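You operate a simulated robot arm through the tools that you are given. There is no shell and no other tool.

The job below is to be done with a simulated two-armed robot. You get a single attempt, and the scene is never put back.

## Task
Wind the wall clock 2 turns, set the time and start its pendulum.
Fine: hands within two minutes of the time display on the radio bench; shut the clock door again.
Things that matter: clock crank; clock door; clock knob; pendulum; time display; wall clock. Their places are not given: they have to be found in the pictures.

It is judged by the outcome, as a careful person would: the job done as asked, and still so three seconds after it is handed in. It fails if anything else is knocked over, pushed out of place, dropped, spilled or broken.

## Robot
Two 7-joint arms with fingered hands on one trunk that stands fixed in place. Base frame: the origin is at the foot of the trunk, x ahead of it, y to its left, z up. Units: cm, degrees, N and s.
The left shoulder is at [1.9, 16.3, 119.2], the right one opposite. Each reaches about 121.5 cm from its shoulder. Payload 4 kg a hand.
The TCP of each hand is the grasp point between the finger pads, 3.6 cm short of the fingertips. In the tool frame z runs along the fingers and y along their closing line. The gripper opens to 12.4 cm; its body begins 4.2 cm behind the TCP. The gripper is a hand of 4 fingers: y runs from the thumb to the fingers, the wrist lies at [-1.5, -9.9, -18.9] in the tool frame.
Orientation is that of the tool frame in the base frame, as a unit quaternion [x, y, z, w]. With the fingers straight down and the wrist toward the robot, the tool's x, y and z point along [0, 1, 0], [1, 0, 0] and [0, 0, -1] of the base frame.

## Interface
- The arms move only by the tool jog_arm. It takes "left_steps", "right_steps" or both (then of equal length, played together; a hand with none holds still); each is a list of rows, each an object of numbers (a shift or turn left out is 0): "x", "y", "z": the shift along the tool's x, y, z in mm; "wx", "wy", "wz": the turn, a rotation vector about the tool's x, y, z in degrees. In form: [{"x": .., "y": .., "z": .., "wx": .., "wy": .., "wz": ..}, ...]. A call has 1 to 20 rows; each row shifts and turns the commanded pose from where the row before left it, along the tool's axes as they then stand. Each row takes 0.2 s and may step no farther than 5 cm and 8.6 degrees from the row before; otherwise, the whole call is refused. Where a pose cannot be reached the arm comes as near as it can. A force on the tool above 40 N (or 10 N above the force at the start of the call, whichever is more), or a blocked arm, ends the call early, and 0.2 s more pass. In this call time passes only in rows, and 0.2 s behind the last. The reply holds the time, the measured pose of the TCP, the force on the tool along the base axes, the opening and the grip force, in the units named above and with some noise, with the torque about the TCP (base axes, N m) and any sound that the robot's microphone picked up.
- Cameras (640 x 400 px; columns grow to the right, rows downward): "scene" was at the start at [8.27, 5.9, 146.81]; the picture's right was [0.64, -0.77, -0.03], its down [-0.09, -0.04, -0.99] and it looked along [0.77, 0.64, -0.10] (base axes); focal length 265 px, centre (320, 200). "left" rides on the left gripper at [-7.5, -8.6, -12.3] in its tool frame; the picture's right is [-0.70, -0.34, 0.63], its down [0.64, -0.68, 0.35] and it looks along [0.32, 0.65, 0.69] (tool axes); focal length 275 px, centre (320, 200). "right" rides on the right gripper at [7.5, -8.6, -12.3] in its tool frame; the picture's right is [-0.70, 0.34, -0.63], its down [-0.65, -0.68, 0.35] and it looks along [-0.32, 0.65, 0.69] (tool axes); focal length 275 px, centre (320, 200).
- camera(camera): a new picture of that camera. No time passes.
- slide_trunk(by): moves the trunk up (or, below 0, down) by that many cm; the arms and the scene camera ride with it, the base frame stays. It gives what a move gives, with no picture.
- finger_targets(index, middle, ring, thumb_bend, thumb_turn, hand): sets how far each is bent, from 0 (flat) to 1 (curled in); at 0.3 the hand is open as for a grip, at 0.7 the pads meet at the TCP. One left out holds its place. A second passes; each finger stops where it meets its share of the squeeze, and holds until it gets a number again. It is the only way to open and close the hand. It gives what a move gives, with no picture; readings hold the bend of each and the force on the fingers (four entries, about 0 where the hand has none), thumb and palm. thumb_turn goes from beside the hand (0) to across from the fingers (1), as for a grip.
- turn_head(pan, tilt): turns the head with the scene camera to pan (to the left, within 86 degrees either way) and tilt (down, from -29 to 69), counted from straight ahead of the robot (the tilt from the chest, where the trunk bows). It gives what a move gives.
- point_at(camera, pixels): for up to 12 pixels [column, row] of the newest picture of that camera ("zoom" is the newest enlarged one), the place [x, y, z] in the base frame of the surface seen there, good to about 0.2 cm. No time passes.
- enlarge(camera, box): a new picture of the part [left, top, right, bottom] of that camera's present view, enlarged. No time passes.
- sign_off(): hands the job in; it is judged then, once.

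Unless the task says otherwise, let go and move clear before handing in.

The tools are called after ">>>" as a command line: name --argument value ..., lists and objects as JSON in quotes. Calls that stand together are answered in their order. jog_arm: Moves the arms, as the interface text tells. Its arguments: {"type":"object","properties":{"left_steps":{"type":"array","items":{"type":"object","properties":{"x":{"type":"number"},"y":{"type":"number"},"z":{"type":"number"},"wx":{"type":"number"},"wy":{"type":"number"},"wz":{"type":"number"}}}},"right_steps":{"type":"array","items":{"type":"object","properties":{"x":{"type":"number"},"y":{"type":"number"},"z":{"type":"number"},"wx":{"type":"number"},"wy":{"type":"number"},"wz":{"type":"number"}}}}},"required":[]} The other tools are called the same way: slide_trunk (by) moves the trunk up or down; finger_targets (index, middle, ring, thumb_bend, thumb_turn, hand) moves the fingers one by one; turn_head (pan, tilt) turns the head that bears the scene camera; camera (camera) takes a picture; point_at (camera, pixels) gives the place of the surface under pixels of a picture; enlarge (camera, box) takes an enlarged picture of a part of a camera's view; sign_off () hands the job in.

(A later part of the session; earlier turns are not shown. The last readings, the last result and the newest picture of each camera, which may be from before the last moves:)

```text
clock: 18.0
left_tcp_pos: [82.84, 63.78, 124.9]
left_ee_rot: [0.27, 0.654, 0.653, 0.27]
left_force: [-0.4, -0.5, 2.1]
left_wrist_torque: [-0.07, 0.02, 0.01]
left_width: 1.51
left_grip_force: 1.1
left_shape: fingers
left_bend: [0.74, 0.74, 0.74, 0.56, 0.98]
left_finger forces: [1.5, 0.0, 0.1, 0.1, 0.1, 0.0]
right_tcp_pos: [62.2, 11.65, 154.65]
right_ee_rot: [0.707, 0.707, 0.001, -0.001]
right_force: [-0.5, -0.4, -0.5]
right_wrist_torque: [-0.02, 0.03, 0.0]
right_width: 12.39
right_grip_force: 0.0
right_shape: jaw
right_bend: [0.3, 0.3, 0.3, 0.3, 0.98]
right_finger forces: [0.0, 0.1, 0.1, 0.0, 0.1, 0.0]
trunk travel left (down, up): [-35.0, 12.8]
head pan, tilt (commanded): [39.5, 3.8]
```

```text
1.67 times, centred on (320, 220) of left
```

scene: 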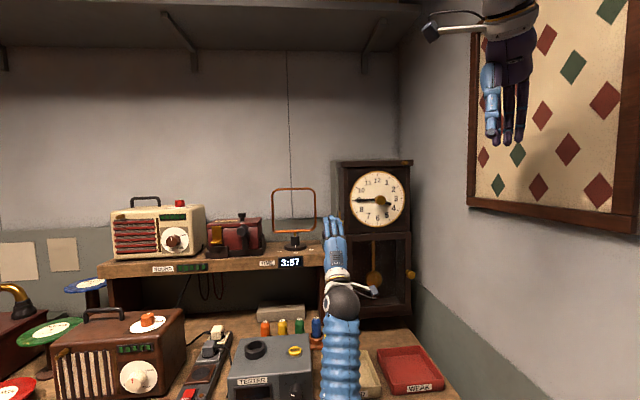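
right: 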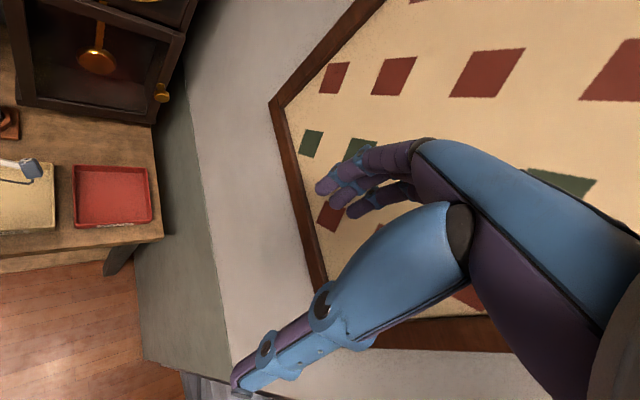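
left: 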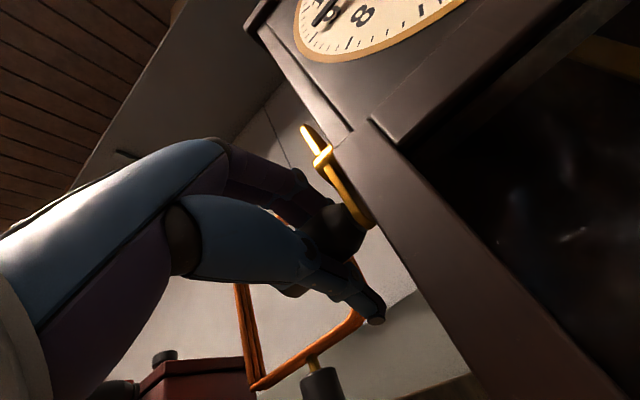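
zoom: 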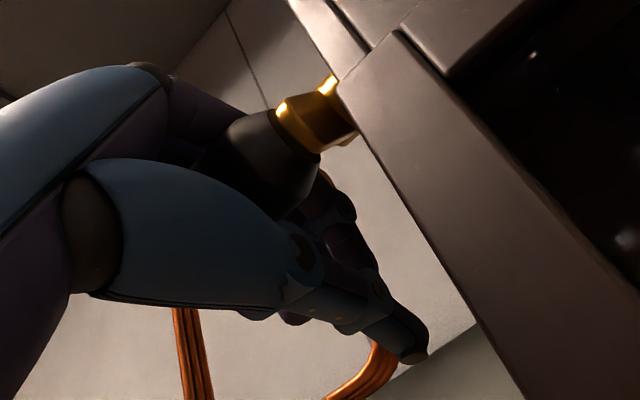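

In the left view the handle has moved toward the palm (zoom 265, 160) and the crank arm still seems to point forward, so the hand slid past it in this quadrant. I'll check with the scene camera.

>>> enlarge --camera "scene" --box '[300, 190, 400, 290]'

>>> camera --camera "left"

>>> point_at --camera "left" --pixels '[[290, 180], [305, 150], [315, 165], [325, 140], [280, 190], [300, 195], [310, 158], [320, 150]]'

```text
4.00 times, centred on (350, 240) of scene
```

zoom: 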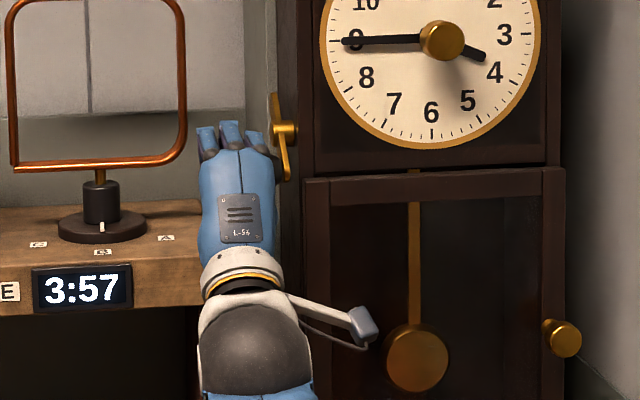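

```text
taken
```

left: 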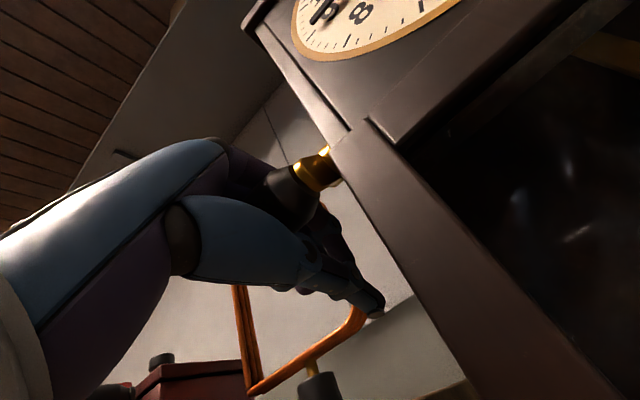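

```text
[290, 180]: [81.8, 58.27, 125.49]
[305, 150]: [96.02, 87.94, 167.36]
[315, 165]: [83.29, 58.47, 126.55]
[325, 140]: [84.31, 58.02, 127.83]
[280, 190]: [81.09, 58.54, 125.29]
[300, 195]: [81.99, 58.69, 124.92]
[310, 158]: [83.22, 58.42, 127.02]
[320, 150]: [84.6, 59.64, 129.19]
```

The arm's lower end points forward and down: the handle is at about 313° of the first turn, sitting near the palm. I'll push on with the palm to bring it to the bottom.

>>> jog_arm --left_steps '[{"z": 8, "y": -5}, {"z": 9.5, "y": -3.5}, {"z": 10.1, "y": -1.2}]'

>>> camera --camera "left"

>>> enlarge --camera "scene" --box '[300, 190, 400, 290]'

```text
clock: 18.8
left_tcp_pos: [84.58, 65.64, 123.8]
left_ee_rot: [0.27, 0.653, 0.654, 0.272]
left_force: [-1.3, -1.0, 3.6]
left_wrist_torque: [-0.13, 0.08, -0.03]
left_width: 1.52
left_grip_force: 1.9
left_shape: fingers
left_bend: [0.74, 0.74, 0.74, 0.56, 0.98]
left_finger forces: [3.5, 0.0, 0.0, 0.0, 0.0, 0.1]
right_tcp_pos: [62.1, 11.69, 154.57]
right_ee_rot: [0.707, 0.708, 0.0, -0.001]
right_force: [0.8, 0.9, -0.1]
right_wrist_torque: [0.03, 0.05, 0.02]
right_width: 12.37
right_grip_force: 0.1
right_shape: jaw
right_bend: [0.3, 0.3, 0.3, 0.3, 0.98]
right_finger forces: [0.0, 0.0, 0.0, 0.1, 0.0, 0.0]
trunk travel left (down, up): [-35.0, 12.8]
head pan, tilt (commanded): [39.5, 3.8]
```

```text
taken
```

left: 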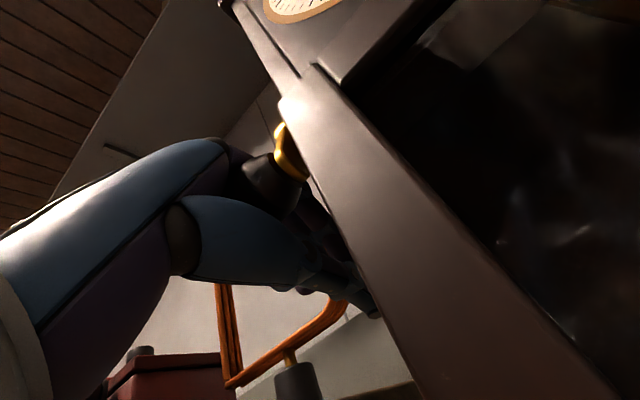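

```text
4.00 times, centred on (350, 240) of scene
```

zoom: 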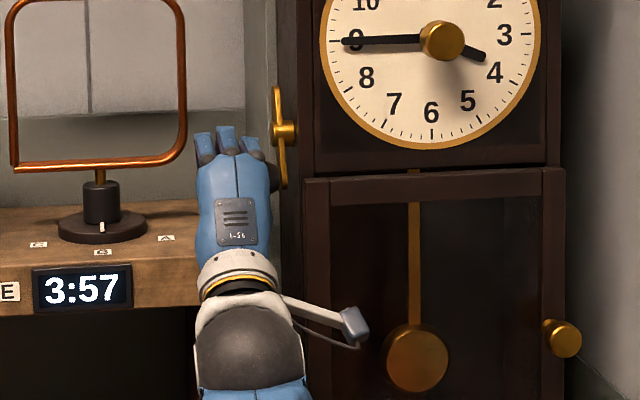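

The crank is now at roughly 345°, nearly at the bottom. Going on with the palm would bring the wrist camera too close to the door. So I'll draw the hand back until the fingers hook the handle near the TCP again, then pinch more firmly.

>>> jog_arm --left_steps '[{"z": -13, "y": 5}, {"z": -12, "y": 5}, {"z": -6}, {"z": -4}]'

>>> camera --camera "left"

>>> enlarge --camera "scene" --box '[300, 190, 400, 290]'

```text
clock: 19.8
left_tcp_pos: [82.14, 63.29, 124.88]
left_ee_rot: [0.271, 0.653, 0.653, 0.271]
left_force: [-0.9, 0.0, -3.7]
left_wrist_torque: [0.04, 0.01, -0.03]
left_width: 1.71
left_grip_force: 1.4
left_shape: fingers
left_bend: [0.74, 0.74, 0.74, 0.55, 0.98]
left_finger forces: [0.0, 0.0, 0.1, 0.0, 3.1, 0.0]
right_tcp_pos: [62.17, 11.69, 154.73]
right_ee_rot: [0.706, 0.708, 0.0, -0.001]
right_force: [-0.3, 0.2, -0.8]
right_wrist_torque: [-0.02, -0.01, 0.02]
right_width: 12.36
right_grip_force: 0.0
right_shape: jaw
right_bend: [0.3, 0.3, 0.3, 0.3, 0.98]
right_finger forces: [0.1, 0.0, 0.1, 0.1, 0.1, 0.1]
trunk travel left (down, up): [-35.0, 12.8]
head pan, tilt (commanded): [39.5, 3.8]
```

```text
taken
```

left: 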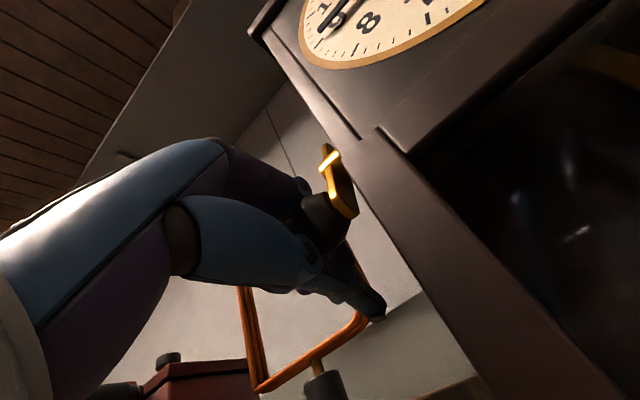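

```text
4.00 times, centred on (350, 240) of scene
```

zoom: 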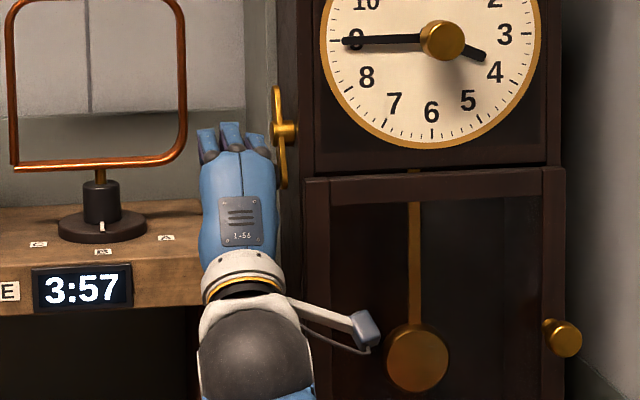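

The crank held its place while the hand withdrew. I'll draw back a bit more until the fingers hook it, then pinch.

>>> jog_arm --left_steps '[{"z": -4}, {"z": -4}]'

>>> finger_targets --hand "left" --index 0.78 --middle 0.78 --ring 0.78 --thumb_bend 0.62

>>> camera --camera "left"

```text
clock: 20.4
left_tcp_pos: [81.6, 62.68, 124.81]
left_ee_rot: [0.271, 0.653, 0.653, 0.271]
left_force: [-0.2, 1.3, -1.2]
left_wrist_torque: [0.02, 0.02, 0.0]
left_width: 1.64
left_grip_force: 2.0
left_shape: fingers
left_bend: [0.74, 0.74, 0.74, 0.56, 0.98]
left_finger forces: [1.3, 0.1, 0.2, 0.1, 1.8, 0.1]
right_tcp_pos: [62.12, 11.66, 154.73]
right_ee_rot: [0.708, 0.707, 0.0, 0.0]
right_force: [-0.4, -0.8, -0.7]
right_wrist_torque: [0.0, -0.01, 0.01]
right_width: 12.38
right_grip_force: 0.1
right_shape: jaw
right_bend: [0.3, 0.3, 0.3, 0.3, 0.98]
right_finger forces: [0.0, 0.0, 0.1, 0.0, 0.0, 0.1]
trunk travel left (down, up): [-35.0, 12.8]
head pan, tilt (commanded): [39.5, 3.8]
```

```text
clock: 21.4
left_tcp_pos: [81.62, 62.64, 124.93]
left_ee_rot: [0.27, 0.653, 0.654, 0.271]
left_force: [-1.7, 0.9, -1.7]
left_wrist_torque: [0.19, 0.13, -0.26]
left_width: 1.6
left_grip_force: 15.5
left_shape: fingers
left_bend: [0.77, 0.78, 0.77, 0.58, 0.98]
left_finger forces: [7.4, 0.8, 6.7, 0.1, 16.2, 0.0]
right_tcp_pos: [62.03, 11.75, 154.66]
right_ee_rot: [0.708, 0.707, 0.001, -0.001]
right_force: [-0.1, 0.3, 0.7]
right_wrist_torque: [0.01, -0.01, -0.01]
right_width: 12.38
right_grip_force: 0.1
right_shape: jaw
right_bend: [0.3, 0.3, 0.3, 0.3, 0.98]
right_finger forces: [0.0, 0.1, 0.0, 0.1, 0.1, 0.0]
trunk travel left (down, up): [-35.0, 12.8]
head pan, tilt (commanded): [39.5, 3.8]
```

```text
taken
```

left: 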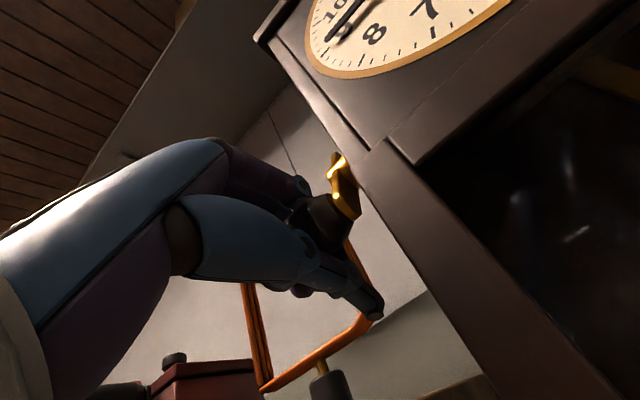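

The handle is now pinched firmly at about 341° with little net force. I'll carry on around through the bottom and up the back.

>>> jog_arm --left_steps '[{"z": 11.3, "y": -2.0}, {"z": 11.5, "y": 1.6}, {"z": 10.5, "y": 5.0}, {"z": 8.6, "y": 7.9}, {"z": 5.8, "y": 10.1}, {"z": 2.4, "y": 11.2}]'

>>> camera --camera "left"

>>> enlarge --camera "scene" --box '[300, 190, 400, 290]'

```text
clock: 22.3
left_tcp_pos: [84.37, 65.34, 124.61]
left_ee_rot: [0.273, 0.658, 0.65, 0.265]
left_force: [-5.3, -0.2, -22.8]
left_wrist_torque: [1.08, -0.69, -0.22]
left_width: 1.42
left_grip_force: 14.2
left_shape: fingers
left_bend: [0.77, 0.78, 0.78, 0.59, 0.98]
left_finger forces: [0.0, 0.0, 0.0, 0.1, 25.7, 2.2]
right_tcp_pos: [62.25, 11.71, 154.61]
right_ee_rot: [0.706, 0.708, 0.0, -0.001]
right_force: [0.2, 0.1, 0.3]
right_wrist_torque: [0.01, 0.01, 0.04]
right_width: 12.36
right_grip_force: 0.1
right_shape: jaw
right_bend: [0.3, 0.3, 0.3, 0.3, 0.98]
right_finger forces: [0.1, 0.1, 0.1, 0.0, 0.0, 0.1]
trunk travel left (down, up): [-35.0, 12.8]
head pan, tilt (commanded): [39.5, 3.8]
stopped in row 4 (left hand): the force on the tool passed its limit at 52 N (the readings are from after the stop); the commanded pose is now the measured one
```

```text
taken
```

left: 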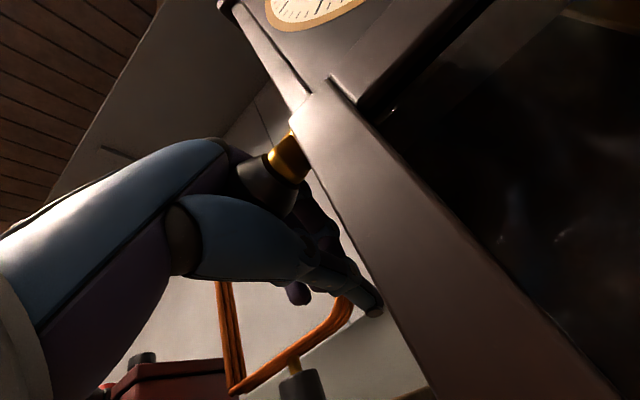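

```text
4.00 times, centred on (350, 240) of scene
```

zoom: 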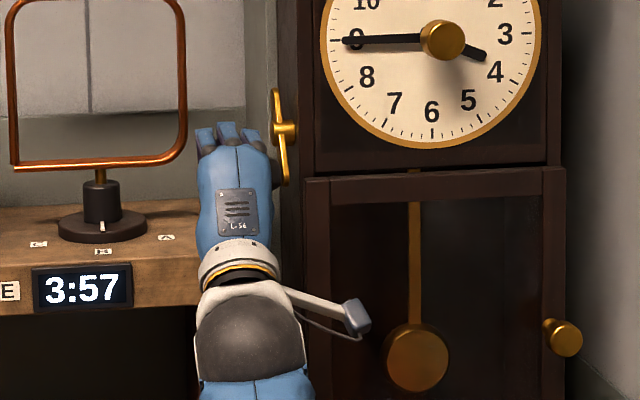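

The handle slid back to the palm because the thumb pushed up on it (25.7 N) before bottom dead centre, which works against the ratchet. I'll lower the thumb and push past the bottom with the palm only.

>>> finger_targets --hand "left" --index 0.74 --middle 0.74 --ring 0.74 --thumb_bend 0.5

>>> jog_arm --left_steps '[{"z": 6, "y": -3}, {"z": 6, "y": -2}, {"z": 5, "y": 0}]'

>>> camera --camera "left"

>>> enlarge --camera "scene" --box '[300, 190, 400, 290]'

```text
clock: 23.3
left_tcp_pos: [84.35, 65.27, 124.97]
left_ee_rot: [0.273, 0.655, 0.651, 0.269]
left_force: [-0.3, -0.5, -5.4]
left_wrist_torque: [0.25, -0.16, 0.01]
left_width: 2.47
left_grip_force: 2.2
left_shape: fingers
left_bend: [0.74, 0.74, 0.74, 0.5, 0.97]
left_finger forces: [0.1, 0.0, 0.1, 0.0, 5.6, 0.0]
right_tcp_pos: [62.15, 11.72, 154.56]
right_ee_rot: [0.707, 0.707, 0.001, -0.001]
right_force: [-0.1, -0.6, -0.7]
right_wrist_torque: [0.03, 0.01, -0.02]
right_width: 12.37
right_grip_force: 0.0
right_shape: jaw
right_bend: [0.3, 0.3, 0.3, 0.3, 0.98]
right_finger forces: [0.0, 0.1, 0.1, 0.1, 0.0, 0.0]
trunk travel left (down, up): [-35.0, 12.8]
head pan, tilt (commanded): [39.5, 3.8]
```

```text
clock: 24.1
left_tcp_pos: [85.75, 66.6, 124.36]
left_ee_rot: [0.273, 0.656, 0.65, 0.268]
left_force: [-2.8, -2.2, -13.5]
left_wrist_torque: [0.64, -0.44, -0.08]
left_width: 2.52
left_grip_force: 7.1
left_shape: fingers
left_bend: [0.74, 0.74, 0.74, 0.49, 0.97]
left_finger forces: [0.0, 0.0, 0.1, 0.1, 13.8, 0.2]
right_tcp_pos: [62.19, 11.77, 154.52]
right_ee_rot: [0.707, 0.707, 0.001, -0.001]
right_force: [-0.8, 0.1, 0.1]
right_wrist_torque: [0.02, 0.0, -0.01]
right_width: 12.38
right_grip_force: 0.1
right_shape: jaw
right_bend: [0.3, 0.3, 0.3, 0.3, 0.98]
right_finger forces: [0.0, 0.0, 0.1, 0.0, 0.0, 0.1]
trunk travel left (down, up): [-35.0, 12.8]
head pan, tilt (commanded): [39.5, 3.8]
```

```text
taken
```

left: 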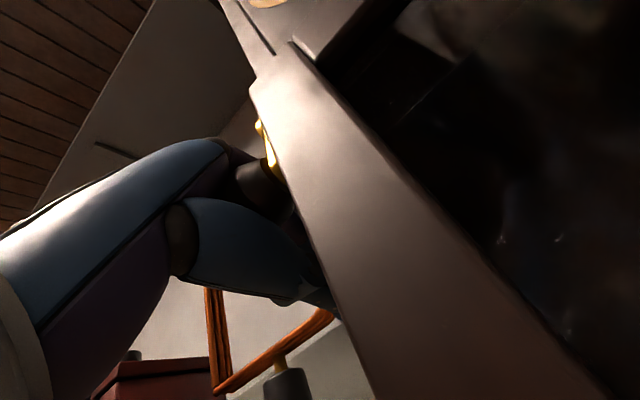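

```text
4.00 times, centred on (350, 240) of scene
```

zoom: 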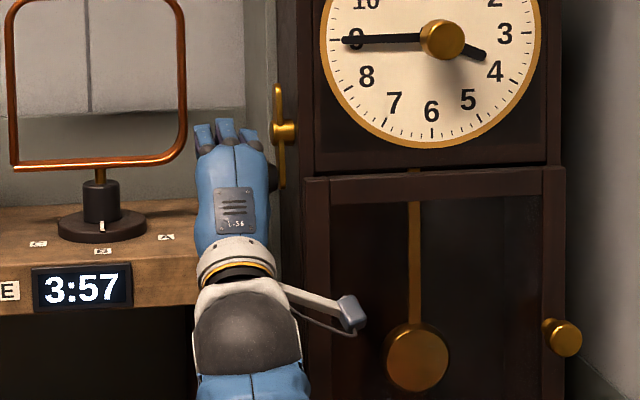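

The hand has moved about 2 cm farther in. I'll zoom in on the crank arm to find its angle.

>>> enlarge --camera "scene" --box '[315, 205, 363, 250]'

>>> point_at --camera "zoom" --pixels '[[310, 75], [320, 75], [325, 75], [330, 75], [328, 250], [333, 250], [338, 250], [330, 230], [335, 270], [315, 90]]'

>>> enlarge --camera "left" --box '[210, 100, 330, 220]'

>>> point_at --camera "left" --pixels '[[260, 185], [255, 175], [270, 180], [265, 195], [258, 125], [262, 135]]'

```text
8.89 times, centred on (339, 228) of scene
```

zoom: 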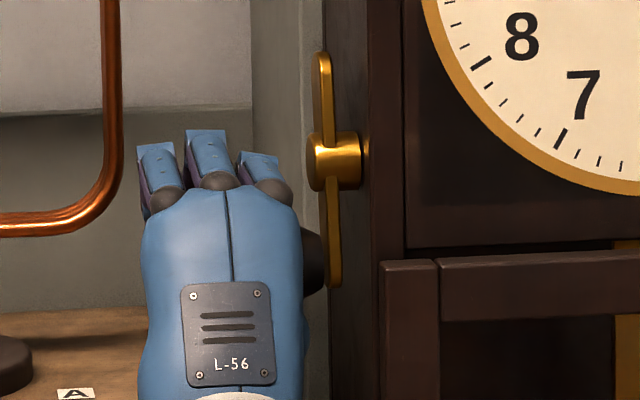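

```text
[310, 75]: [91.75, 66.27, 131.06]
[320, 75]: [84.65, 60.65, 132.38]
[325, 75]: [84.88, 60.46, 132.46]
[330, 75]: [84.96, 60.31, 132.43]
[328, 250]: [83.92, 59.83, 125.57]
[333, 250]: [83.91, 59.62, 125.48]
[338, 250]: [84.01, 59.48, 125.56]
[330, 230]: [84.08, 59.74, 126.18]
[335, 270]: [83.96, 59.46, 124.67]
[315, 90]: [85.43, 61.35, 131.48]
```

```text
3.33 times, centred on (270, 160) of left
```

zoom: 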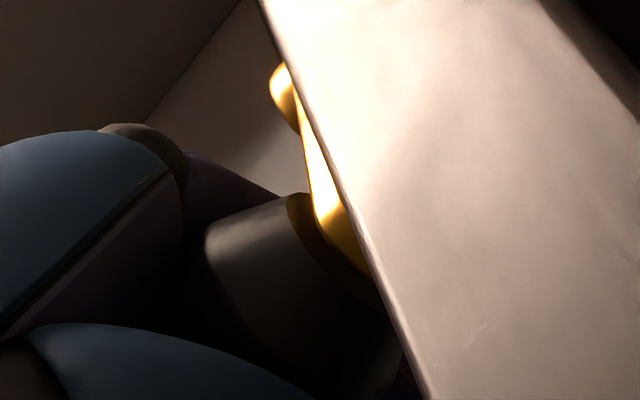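

```text
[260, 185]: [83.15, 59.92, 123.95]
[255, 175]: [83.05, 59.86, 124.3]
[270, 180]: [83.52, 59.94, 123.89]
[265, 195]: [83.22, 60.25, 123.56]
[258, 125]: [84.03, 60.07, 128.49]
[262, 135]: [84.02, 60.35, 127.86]
```

The arm angle works out to about 350°, so the handle is wedged between the palm and thumb just short of the bottom. I'll open the hand, back out in front of the handle, close the fingers into a beak, and nudge the handle past bottom dead centre from the front.

>>> finger_targets --hand "left" --index 0.48 --middle 0.48 --ring 0.48 --thumb_bend 0.47

>>> jog_arm --left_steps '[{"z": -15, "y": 1}, {"z": -30, "y": 1}, {"z": -40}, {"z": -45}]'

>>> camera --camera "left"

>>> enlarge --camera "scene" --box '[315, 205, 363, 250]'

```text
clock: 25.1
left_tcp_pos: [85.69, 66.46, 124.37]
left_ee_rot: [0.273, 0.655, 0.651, 0.269]
left_force: [-2.4, -3.8, -11.4]
left_wrist_torque: [0.54, -0.38, -0.02]
left_width: 7.14
left_grip_force: 6.0
left_shape: fingers
left_bend: [0.48, 0.48, 0.48, 0.47, 0.97]
left_finger forces: [0.1, 0.1, 0.0, 0.0, 11.9, 0.1]
right_tcp_pos: [62.25, 11.55, 154.48]
right_ee_rot: [0.707, 0.707, 0.001, -0.001]
right_force: [0.2, -0.2, -0.1]
right_wrist_torque: [0.0, -0.01, -0.02]
right_width: 12.35
right_grip_force: 0.0
right_shape: jaw
right_bend: [0.3, 0.3, 0.3, 0.3, 0.98]
right_finger forces: [0.1, 0.1, 0.1, 0.0, 0.0, 0.0]
trunk travel left (down, up): [-35.0, 12.8]
head pan, tilt (commanded): [39.5, 3.8]
```

```text
clock: 26.1
left_tcp_pos: [76.36, 57.17, 124.83]
left_ee_rot: [0.273, 0.655, 0.651, 0.269]
left_force: [-0.4, 0.2, 0.0]
left_wrist_torque: [-0.02, 0.02, 0.02]
left_width: 7.03
left_grip_force: 0.0
left_shape: fingers
left_bend: [0.48, 0.48, 0.48, 0.47, 0.97]
left_finger forces: [0.1, 0.0, 0.0, 0.0, 0.1, 0.0]
right_tcp_pos: [61.99, 11.51, 154.76]
right_ee_rot: [0.707, 0.707, 0.001, 0.0]
right_force: [-0.7, 0.0, 0.1]
right_wrist_torque: [0.03, 0.01, 0.0]
right_width: 12.39
right_grip_force: 0.1
right_shape: jaw
right_bend: [0.3, 0.3, 0.3, 0.3, 0.98]
right_finger forces: [0.0, 0.1, 0.0, 0.1, 0.0, 0.0]
trunk travel left (down, up): [-35.0, 12.8]
head pan, tilt (commanded): [39.5, 3.8]
```

```text
taken
```

left: 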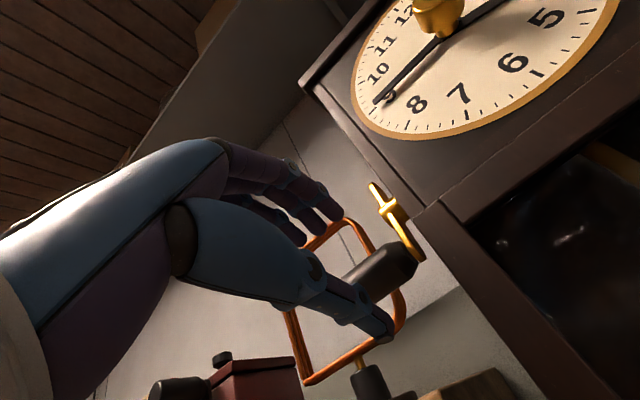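

```text
8.89 times, centred on (339, 228) of scene
```

zoom: 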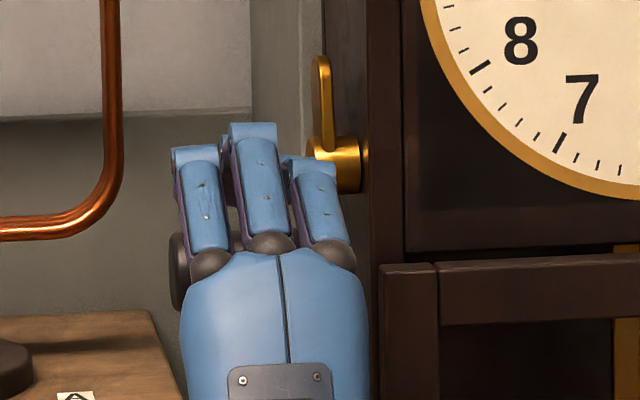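

The crank handle is still near the bottom and the hand is clear in front of it. I'll close the fingers to a beak and push the handle backward past the bottom.

>>> finger_targets --hand "left" --index 0.7 --middle 0.7 --ring 0.7 --thumb_bend 0.7

>>> camera --camera "left"

```text
clock: 27.1
left_tcp_pos: [76.43, 57.22, 124.83]
left_ee_rot: [0.272, 0.656, 0.651, 0.268]
left_force: [0.6, 0.4, -0.8]
left_wrist_torque: [-0.01, -0.01, 0.05]
left_width: 0.1
left_grip_force: 0.0
left_shape: fingers
left_bend: [0.7, 0.7, 0.7, 0.7, 0.97]
left_finger forces: [0.0, 0.1, 0.1, 0.0, 0.0, 0.0]
right_tcp_pos: [62.21, 11.58, 154.71]
right_ee_rot: [0.708, 0.707, 0.001, -0.001]
right_force: [-0.1, 0.8, -0.9]
right_wrist_torque: [0.0, 0.0, 0.0]
right_width: 12.37
right_grip_force: 0.0
right_shape: jaw
right_bend: [0.3, 0.3, 0.3, 0.3, 0.98]
right_finger forces: [0.0, 0.0, 0.0, 0.0, 0.0, 0.1]
trunk travel left (down, up): [-35.0, 12.8]
head pan, tilt (commanded): [39.5, 3.8]
```

```text
taken
```

left: 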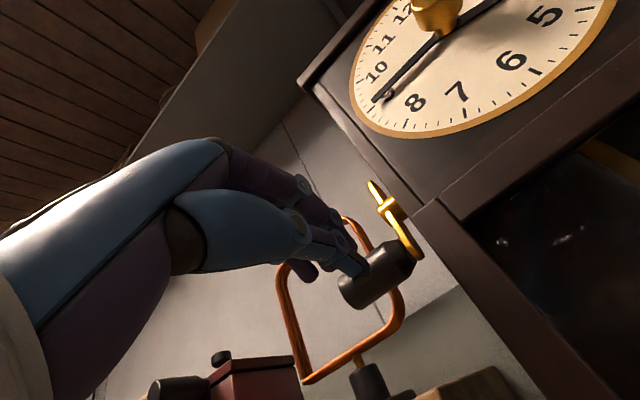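

The beak lies right in front of the handle at (360, 265). I'll push forward in small steps.

>>> jog_arm --left_steps '[{"z": 15}, {"z": 12}, {"z": 10}, {"z": 10}]'

>>> camera --camera "left"

>>> enlarge --camera "scene" --box '[315, 205, 363, 250]'

```text
clock: 28.1
left_tcp_pos: [79.64, 60.63, 124.76]
left_ee_rot: [0.273, 0.656, 0.651, 0.268]
left_force: [-1.3, -0.8, 0.3]
left_wrist_torque: [-0.02, -0.02, -0.02]
left_width: 0.1
left_grip_force: 0.7
left_shape: fingers
left_bend: [0.7, 0.7, 0.7, 0.7, 0.97]
left_finger forces: [1.4, 0.1, 0.1, 0.0, 0.0, 0.1]
right_tcp_pos: [62.13, 11.59, 154.72]
right_ee_rot: [0.707, 0.708, 0.001, -0.001]
right_force: [-0.6, 0.4, -0.1]
right_wrist_torque: [0.0, -0.02, -0.01]
right_width: 12.35
right_grip_force: 0.0
right_shape: jaw
right_bend: [0.3, 0.3, 0.3, 0.3, 0.98]
right_finger forces: [0.0, 0.1, 0.0, 0.0, 0.0, 0.1]
trunk travel left (down, up): [-35.0, 12.8]
head pan, tilt (commanded): [39.5, 3.8]
```

```text
taken
```

left: 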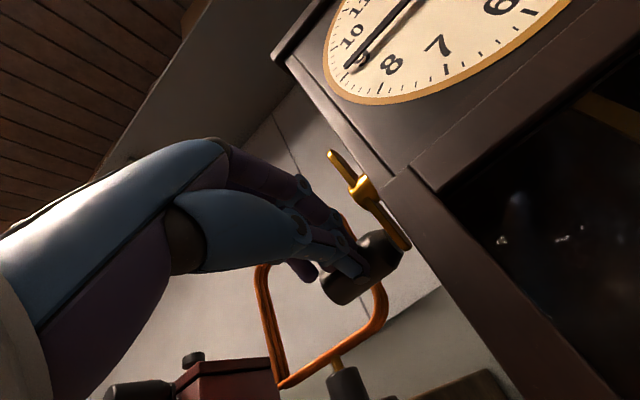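

```text
8.89 times, centred on (339, 228) of scene
```

zoom: 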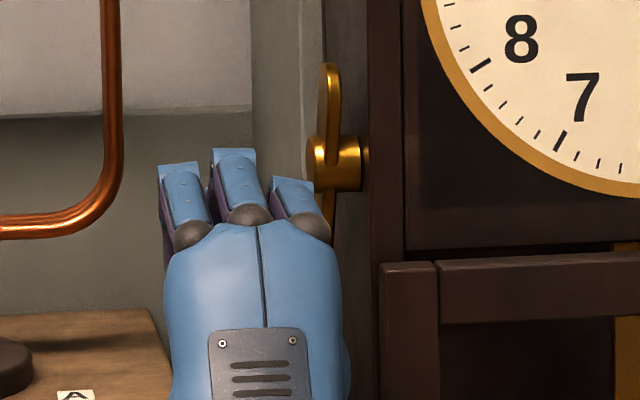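

Pushing with the beak turned the crank past the bottom with only about 1.5 N, so it turns very freely. I'll measure the angle.

>>> point_at --camera "zoom" --pixels '[[325, 75], [330, 75], [330, 90], [335, 165], [330, 205], [335, 205]]'

>>> point_at --camera "left" --pixels '[[335, 160], [345, 172], [400, 240], [385, 220], [380, 255], [362, 185]]'

```text
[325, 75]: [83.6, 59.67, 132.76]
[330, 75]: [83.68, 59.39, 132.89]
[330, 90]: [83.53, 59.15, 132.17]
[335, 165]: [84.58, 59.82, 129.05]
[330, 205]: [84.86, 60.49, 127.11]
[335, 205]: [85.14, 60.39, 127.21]
```

```text
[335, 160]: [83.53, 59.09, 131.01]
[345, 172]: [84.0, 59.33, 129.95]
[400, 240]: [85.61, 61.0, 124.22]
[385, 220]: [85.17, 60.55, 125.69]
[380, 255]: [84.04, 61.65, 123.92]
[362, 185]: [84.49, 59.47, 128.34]
```

The crank is now at about +21° into the second turn. I'll back off, reopen the hand, and move in to cage the handle again near the TCP.

>>> jog_arm --left_steps '[{"z": -20}, {"z": -15}]'

>>> finger_targets --hand "left" --index 0.47 --middle 0.47 --ring 0.47 --thumb_bend 0.47

>>> jog_arm --left_steps '[{"z": 25, "y": 1}, {"z": 25, "y": 1}, {"z": 25, "y": 1}, {"z": 14}]'

>>> camera --camera "left"

```text
clock: 28.7
left_tcp_pos: [77.03, 58.02, 124.85]
left_ee_rot: [0.275, 0.655, 0.65, 0.27]
left_force: [0.5, 0.2, 0.0]
left_wrist_torque: [-0.01, 0.02, 0.0]
left_width: 0.1
left_grip_force: 0.1
left_shape: fingers
left_bend: [0.7, 0.7, 0.7, 0.7, 0.97]
left_finger forces: [0.1, 0.0, 0.0, 0.1, 0.0, 0.0]
right_tcp_pos: [62.17, 11.65, 154.68]
right_ee_rot: [0.707, 0.707, 0.001, -0.001]
right_force: [0.2, -0.4, 0.0]
right_wrist_torque: [-0.01, -0.01, 0.0]
right_width: 12.38
right_grip_force: 0.1
right_shape: jaw
right_bend: [0.3, 0.3, 0.3, 0.3, 0.98]
right_finger forces: [0.1, 0.0, 0.1, 0.0, 0.0, 0.1]
trunk travel left (down, up): [-35.0, 12.8]
head pan, tilt (commanded): [39.5, 3.8]
```

```text
clock: 29.7
left_tcp_pos: [77.05, 58.22, 124.78]
left_ee_rot: [0.273, 0.655, 0.651, 0.269]
left_force: [0.7, -0.4, 0.9]
left_wrist_torque: [0.03, -0.01, 0.0]
left_width: 7.14
left_grip_force: 0.1
left_shape: fingers
left_bend: [0.47, 0.47, 0.47, 0.47, 0.97]
left_finger forces: [0.0, 0.0, 0.0, 0.1, 0.1, 0.0]
right_tcp_pos: [62.18, 11.57, 154.7]
right_ee_rot: [0.707, 0.707, 0.001, -0.001]
right_force: [1.1, 0.2, 0.2]
right_wrist_torque: [0.01, -0.02, 0.02]
right_width: 12.36
right_grip_force: 0.0
right_shape: jaw
right_bend: [0.3, 0.3, 0.3, 0.3, 0.98]
right_finger forces: [0.0, 0.0, 0.1, 0.0, 0.1, 0.0]
trunk travel left (down, up): [-35.0, 12.8]
head pan, tilt (commanded): [39.5, 3.8]
```

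```text
clock: 30.7
left_tcp_pos: [83.37, 64.33, 125.09]
left_ee_rot: [0.273, 0.656, 0.651, 0.269]
left_force: [0.5, -0.4, -0.7]
left_wrist_torque: [0.0, 0.02, 0.01]
left_width: 7.14
left_grip_force: 0.0
left_shape: fingers
left_bend: [0.47, 0.47, 0.47, 0.47, 0.97]
left_finger forces: [0.0, 0.1, 0.0, 0.0, 0.0, 0.1]
right_tcp_pos: [62.08, 11.69, 154.6]
right_ee_rot: [0.708, 0.706, 0.0, -0.001]
right_force: [-0.6, -0.8, -0.1]
right_wrist_torque: [0.0, 0.01, 0.04]
right_width: 12.36
right_grip_force: 0.1
right_shape: jaw
right_bend: [0.3, 0.3, 0.3, 0.3, 0.98]
right_finger forces: [0.1, 0.0, 0.1, 0.1, 0.1, 0.1]
trunk travel left (down, up): [-35.0, 12.8]
head pan, tilt (commanded): [39.5, 3.8]
```

```text
taken
```

left: 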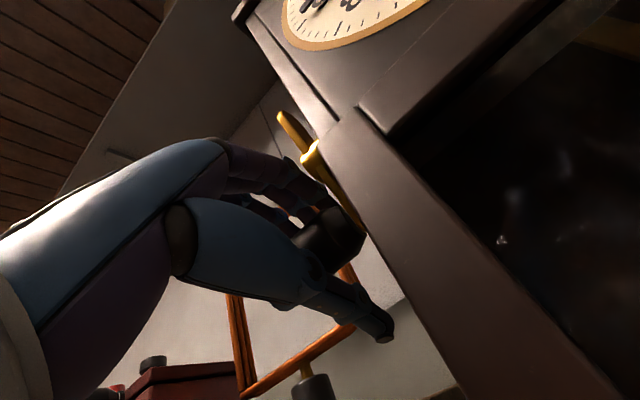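

The handle is between the fingers again at about 21°. I'll close the cage and then continue around the back to the top.

>>> finger_targets --hand "left" --index 0.73 --middle 0.73 --ring 0.73 --thumb_bend 0.54

>>> jog_arm --left_steps '[{"z": 10.4, "y": 5.7}, {"z": 7.9, "y": 8.2}, {"z": 5.2, "y": 10.3}, {"z": 2.0, "y": 11.3}]'

>>> camera --camera "left"

>>> enlarge --camera "scene" --box '[315, 205, 363, 250]'

```text
clock: 31.7
left_tcp_pos: [83.41, 64.53, 125.12]
left_ee_rot: [0.272, 0.655, 0.651, 0.268]
left_force: [1.2, 0.9, -2.7]
left_wrist_torque: [0.03, 0.0, -0.05]
left_width: 2.22
left_grip_force: 3.1
left_shape: fingers
left_bend: [0.73, 0.73, 0.72, 0.53, 0.97]
left_finger forces: [0.6, 0.1, 2.0, 0.0, 3.8, 0.0]
right_tcp_pos: [62.25, 11.74, 154.64]
right_ee_rot: [0.707, 0.707, 0.001, 0.0]
right_force: [0.1, 0.4, -0.9]
right_wrist_torque: [-0.01, -0.02, -0.01]
right_width: 12.35
right_grip_force: 0.2
right_shape: jaw
right_bend: [0.3, 0.3, 0.3, 0.3, 0.98]
right_finger forces: [0.0, 0.1, 0.1, 0.0, 0.0, 0.0]
trunk travel left (down, up): [-35.0, 12.8]
head pan, tilt (commanded): [39.5, 3.8]
```

```text
clock: 32.7
left_tcp_pos: [85.37, 66.23, 128.55]
left_ee_rot: [0.271, 0.656, 0.652, 0.268]
left_force: [2.4, 3.1, -0.4]
left_wrist_torque: [0.05, 0.0, -0.07]
left_width: 2.16
left_grip_force: 3.4
left_shape: fingers
left_bend: [0.73, 0.73, 0.72, 0.54, 0.98]
left_finger forces: [1.1, 0.0, 3.2, 0.0, 2.0, 0.0]
right_tcp_pos: [62.12, 11.66, 154.58]
right_ee_rot: [0.707, 0.707, 0.001, -0.001]
right_force: [0.1, 0.4, 0.3]
right_wrist_torque: [0.02, 0.02, 0.04]
right_width: 12.38
right_grip_force: 0.1
right_shape: jaw
right_bend: [0.3, 0.3, 0.3, 0.3, 0.98]
right_finger forces: [0.1, 0.1, 0.1, 0.0, 0.0, 0.0]
trunk travel left (down, up): [-35.0, 12.8]
head pan, tilt (commanded): [39.5, 3.8]
```

```text
taken
```

left: 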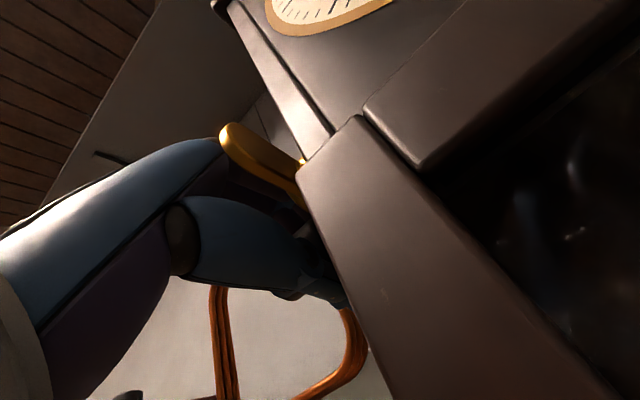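

```text
8.89 times, centred on (339, 228) of scene
```

zoom: 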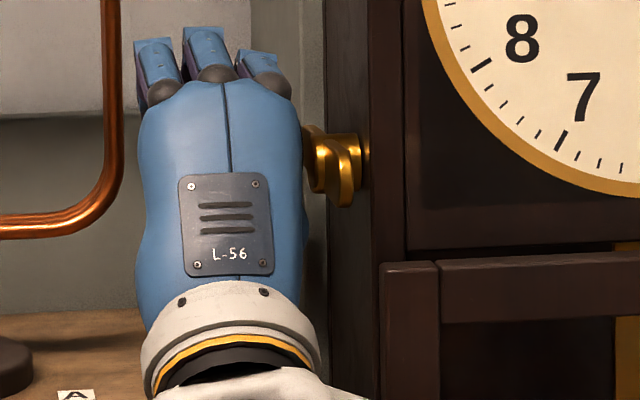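

The crank is now a quarter into the second turn with low forces. I'll continue over the top and down the front.

>>> jog_arm --left_steps '[{"z": -1.8, "y": 11.2}, {"z": -5.4, "y": 10.1}, {"z": -8.2, "y": 7.9}, {"z": -10.3, "y": 5.0}, {"z": -11.3, "y": 1.6}, {"z": -11.2, "y": -2.0}, {"z": -10.1, "y": -5.4}, {"z": -7.9, "y": -8.2}, {"z": -5.0, "y": -10.3}, {"z": -1.6, "y": -11.3}]'

>>> camera --camera "left"

>>> enlarge --camera "scene" --box '[315, 205, 363, 250]'

```text
clock: 34.9
left_tcp_pos: [80.26, 61.1, 128.37]
left_ee_rot: [0.272, 0.656, 0.651, 0.268]
left_force: [-0.2, -0.8, 0.1]
left_wrist_torque: [-0.03, 0.01, 0.01]
left_width: 1.98
left_grip_force: 0.5
left_shape: fingers
left_bend: [0.73, 0.73, 0.73, 0.54, 0.98]
left_finger forces: [0.7, 0.1, 0.0, 0.0, 0.0, 0.0]
right_tcp_pos: [62.25, 11.69, 154.58]
right_ee_rot: [0.707, 0.707, 0.001, -0.001]
right_force: [0.1, -0.3, -0.3]
right_wrist_torque: [-0.01, 0.02, -0.02]
right_width: 12.38
right_grip_force: 0.1
right_shape: jaw
right_bend: [0.3, 0.3, 0.3, 0.3, 0.98]
right_finger forces: [0.0, 0.0, 0.0, 0.0, 0.0, 0.1]
trunk travel left (down, up): [-35.0, 12.8]
head pan, tilt (commanded): [39.5, 3.8]
```

```text
taken
```

left: 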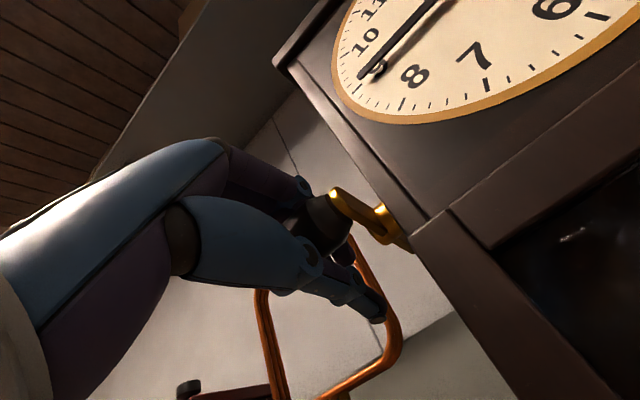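

```text
8.89 times, centred on (339, 228) of scene
```

zoom: 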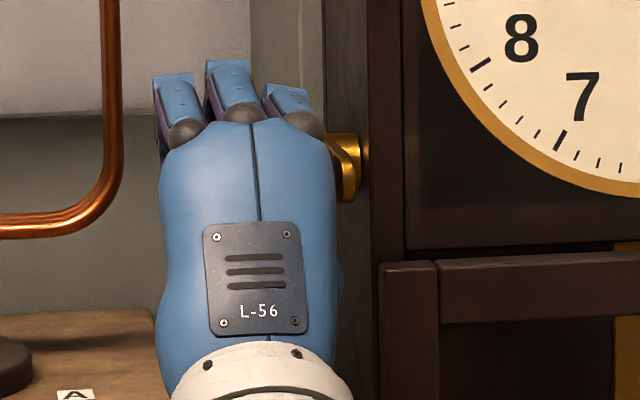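

The second turn is at about three quarters. I'll bring the handle down the front side with the fingers, then finish with the beak push from the front.

>>> jog_arm --left_steps '[{"z": 2.0, "y": -11.2}, {"z": 5.4, "y": -10.1}, {"z": 7, "y": -6}]'

>>> camera --camera "left"

>>> enlarge --camera "scene" --box '[315, 205, 363, 250]'

```text
clock: 35.7
left_tcp_pos: [81.16, 62.19, 125.64]
left_ee_rot: [0.273, 0.656, 0.651, 0.268]
left_force: [0.1, 0.9, 1.4]
left_wrist_torque: [-0.05, 0.02, -0.01]
left_width: 2.0
left_grip_force: 0.8
left_shape: fingers
left_bend: [0.73, 0.73, 0.73, 0.54, 0.98]
left_finger forces: [1.9, 0.1, 0.0, 0.0, 0.0, 0.0]
right_tcp_pos: [62.17, 11.65, 154.59]
right_ee_rot: [0.708, 0.706, 0.001, 0.0]
right_force: [0.8, 0.0, -0.5]
right_wrist_torque: [0.0, -0.03, -0.05]
right_width: 12.4
right_grip_force: 0.1
right_shape: jaw
right_bend: [0.3, 0.3, 0.3, 0.3, 0.98]
right_finger forces: [0.0, 0.1, 0.0, 0.0, 0.0, 0.0]
trunk travel left (down, up): [-35.0, 12.8]
head pan, tilt (commanded): [39.5, 3.8]
```

```text
taken
```

left: 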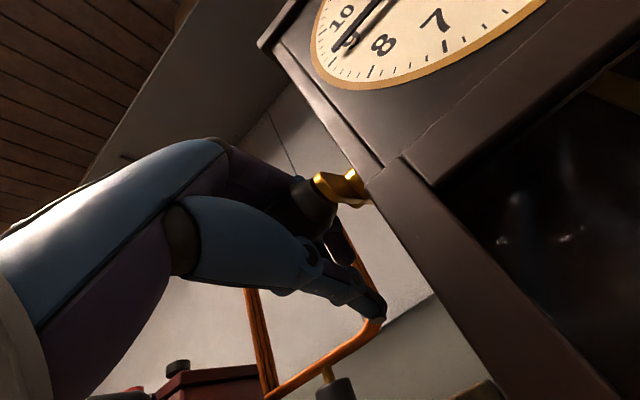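

```text
8.89 times, centred on (339, 228) of scene
```

zoom: 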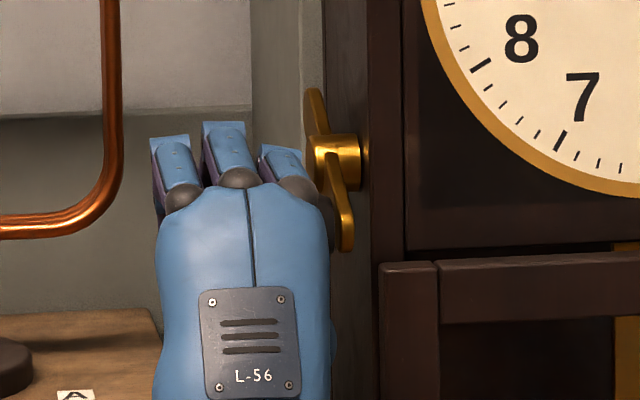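

The crank is around 310° and still moving freely. I'll push a bit more before switching to the beak.

>>> jog_arm --left_steps '[{"z": 8, "y": -7}, {"z": 9, "y": -6}, {"z": 9, "y": -3}]'

>>> enlarge --camera "scene" --box '[315, 205, 363, 250]'

>>> point_at --camera "zoom" --pixels '[[315, 75], [320, 75], [322, 90], [335, 165], [335, 250], [340, 250], [335, 230], [340, 230]]'

```text
clock: 36.5
left_tcp_pos: [82.85, 64.04, 124.08]
left_ee_rot: [0.272, 0.655, 0.651, 0.269]
left_force: [1.0, -1.5, 2.8]
left_wrist_torque: [-0.05, 0.08, 0.07]
left_width: 2.0
left_grip_force: 2.0
left_shape: fingers
left_bend: [0.73, 0.73, 0.73, 0.54, 0.98]
left_finger forces: [2.5, 0.1, 0.1, 0.0, 0.0, 0.1]
right_tcp_pos: [62.18, 11.63, 154.67]
right_ee_rot: [0.707, 0.707, 0.001, 0.0]
right_force: [-0.1, 0.2, 0.3]
right_wrist_torque: [-0.01, 0.0, -0.01]
right_width: 12.37
right_grip_force: 0.0
right_shape: jaw
right_bend: [0.3, 0.3, 0.3, 0.3, 0.98]
right_finger forces: [0.0, 0.1, 0.0, 0.1, 0.0, 0.0]
trunk travel left (down, up): [-35.0, 12.8]
head pan, tilt (commanded): [39.5, 3.8]
```

```text
8.89 times, centred on (339, 228) of scene
```

zoom: 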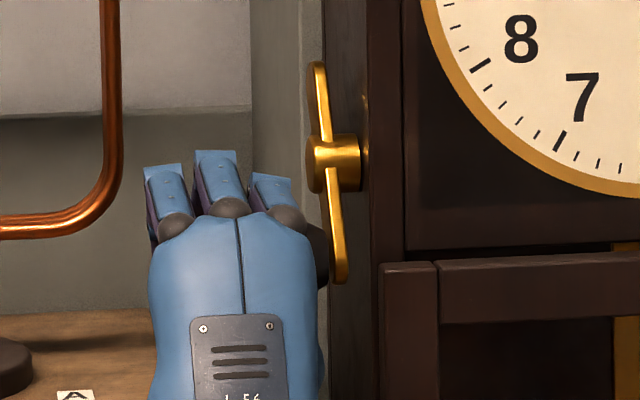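

```text
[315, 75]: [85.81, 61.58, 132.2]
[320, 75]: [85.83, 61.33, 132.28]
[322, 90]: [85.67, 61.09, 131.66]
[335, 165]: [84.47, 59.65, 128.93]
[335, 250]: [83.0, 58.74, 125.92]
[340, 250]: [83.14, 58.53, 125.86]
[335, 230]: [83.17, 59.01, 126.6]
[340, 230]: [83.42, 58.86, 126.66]
```

The crank is at about 329° of the second turn. I'll open, back out, form the beak and push it to the bottom, which completes two turns.

>>> finger_targets --hand "left" --index 0.47 --middle 0.47 --ring 0.47 --thumb_bend 0.47

>>> jog_arm --left_steps '[{"z": -15, "y": 4}, {"z": -30, "y": 3}, {"z": -35}, {"z": -35}]'

>>> finger_targets --hand "left" --index 0.7 --middle 0.7 --ring 0.7 --thumb_bend 0.7

>>> camera --camera "left"

```text
clock: 37.5
left_tcp_pos: [82.86, 63.91, 124.1]
left_ee_rot: [0.273, 0.656, 0.651, 0.269]
left_force: [-0.8, 0.0, -0.3]
left_wrist_torque: [0.0, 0.02, 0.0]
left_width: 7.11
left_grip_force: 0.0
left_shape: fingers
left_bend: [0.47, 0.47, 0.47, 0.47, 0.98]
left_finger forces: [0.0, 0.0, 0.0, 0.0, 0.0, 0.0]
right_tcp_pos: [62.03, 11.61, 154.73]
right_ee_rot: [0.708, 0.707, 0.0, 0.0]
right_force: [-0.8, 0.1, 0.6]
right_wrist_torque: [-0.02, -0.04, 0.0]
right_width: 12.38
right_grip_force: 0.0
right_shape: jaw
right_bend: [0.3, 0.3, 0.3, 0.3, 0.98]
right_finger forces: [0.0, 0.0, 0.0, 0.1, 0.0, 0.1]
trunk travel left (down, up): [-35.0, 12.8]
head pan, tilt (commanded): [39.5, 3.8]
```

```text
clock: 38.5
left_tcp_pos: [74.62, 55.79, 124.94]
left_ee_rot: [0.272, 0.655, 0.652, 0.268]
left_force: [-0.5, 0.7, 0.0]
left_wrist_torque: [-0.01, 0.0, -0.04]
left_width: 7.11
left_grip_force: 0.0
left_shape: fingers
left_bend: [0.47, 0.47, 0.47, 0.47, 0.98]
left_finger forces: [0.0, 0.0, 0.0, 0.0, 0.0, 0.0]
right_tcp_pos: [62.03, 11.56, 154.67]
right_ee_rot: [0.706, 0.708, 0.001, 0.0]
right_force: [0.2, 0.7, 0.1]
right_wrist_torque: [0.03, -0.01, 0.0]
right_width: 12.35
right_grip_force: 0.1
right_shape: jaw
right_bend: [0.3, 0.3, 0.3, 0.3, 0.98]
right_finger forces: [0.0, 0.0, 0.1, 0.0, 0.0, 0.0]
trunk travel left (down, up): [-35.0, 12.8]
head pan, tilt (commanded): [39.5, 3.8]
```

```text
clock: 39.5
left_tcp_pos: [74.61, 55.91, 125.03]
left_ee_rot: [0.273, 0.655, 0.651, 0.269]
left_force: [0.0, -0.2, 0.1]
left_wrist_torque: [0.0, -0.02, 0.01]
left_width: 0.1
left_grip_force: 0.0
left_shape: fingers
left_bend: [0.7, 0.7, 0.7, 0.7, 0.98]
left_finger forces: [0.0, 0.1, 0.0, 0.0, 0.0, 0.0]
right_tcp_pos: [62.15, 11.57, 154.61]
right_ee_rot: [0.707, 0.707, 0.001, -0.001]
right_force: [0.3, 0.1, 0.2]
right_wrist_torque: [-0.02, 0.03, 0.04]
right_width: 12.35
right_grip_force: 0.1
right_shape: jaw
right_bend: [0.3, 0.3, 0.3, 0.3, 0.98]
right_finger forces: [0.1, 0.0, 0.0, 0.1, 0.0, 0.0]
trunk travel left (down, up): [-35.0, 12.8]
head pan, tilt (commanded): [39.5, 3.8]
```

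```text
taken
```

left: 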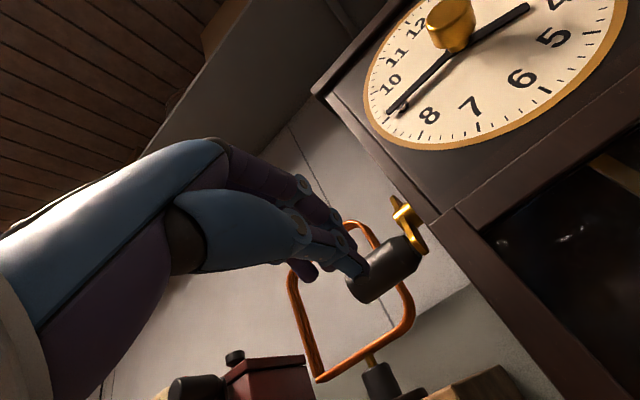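

The beak is lined up in front of the handle. I'll push it about 5.8 cm to end with the handle straight down.

>>> jog_arm --left_steps '[{"z": 18, "y": -1}, {"z": 15, "y": -1}, {"z": 12, "y": -1}, {"z": 12, "y": 0}]'

>>> enlarge --camera "scene" --box '[315, 205, 363, 250]'

>>> point_at --camera "zoom" --pixels '[[320, 75], [325, 75], [328, 90], [335, 165], [332, 250], [337, 250], [332, 220], [337, 220]]'

>>> camera --camera "left"

```text
clock: 40.5
left_tcp_pos: [78.9, 59.87, 124.53]
left_ee_rot: [0.274, 0.656, 0.65, 0.269]
left_force: [-0.3, -0.5, -0.7]
left_wrist_torque: [0.01, -0.03, 0.0]
left_width: 0.12
left_grip_force: 0.0
left_shape: fingers
left_bend: [0.7, 0.7, 0.7, 0.7, 0.98]
left_finger forces: [0.8, 0.0, 0.0, 0.0, 0.0, 0.0]
right_tcp_pos: [62.09, 11.64, 154.71]
right_ee_rot: [0.707, 0.707, 0.001, 0.0]
right_force: [0.6, -0.1, 0.2]
right_wrist_torque: [0.02, 0.02, 0.03]
right_width: 12.36
right_grip_force: 0.1
right_shape: jaw
right_bend: [0.3, 0.3, 0.3, 0.3, 0.98]
right_finger forces: [0.1, 0.0, 0.0, 0.1, 0.0, 0.1]
trunk travel left (down, up): [-35.0, 12.8]
head pan, tilt (commanded): [39.5, 3.8]
```

```text
8.89 times, centred on (339, 228) of scene
```

zoom: 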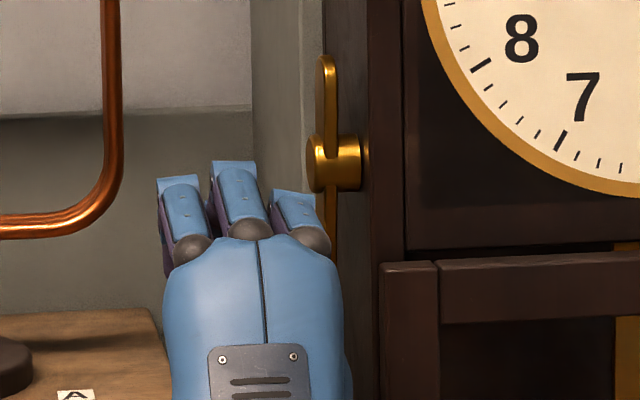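

```text
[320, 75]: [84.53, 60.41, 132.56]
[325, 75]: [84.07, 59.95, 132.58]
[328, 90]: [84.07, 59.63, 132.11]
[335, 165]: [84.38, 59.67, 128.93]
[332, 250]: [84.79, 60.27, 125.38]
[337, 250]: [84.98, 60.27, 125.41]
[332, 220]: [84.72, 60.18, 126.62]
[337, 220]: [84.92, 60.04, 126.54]
```

```text
taken
```

left: 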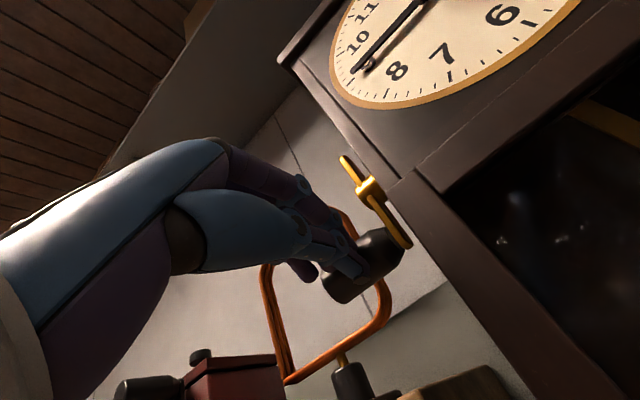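

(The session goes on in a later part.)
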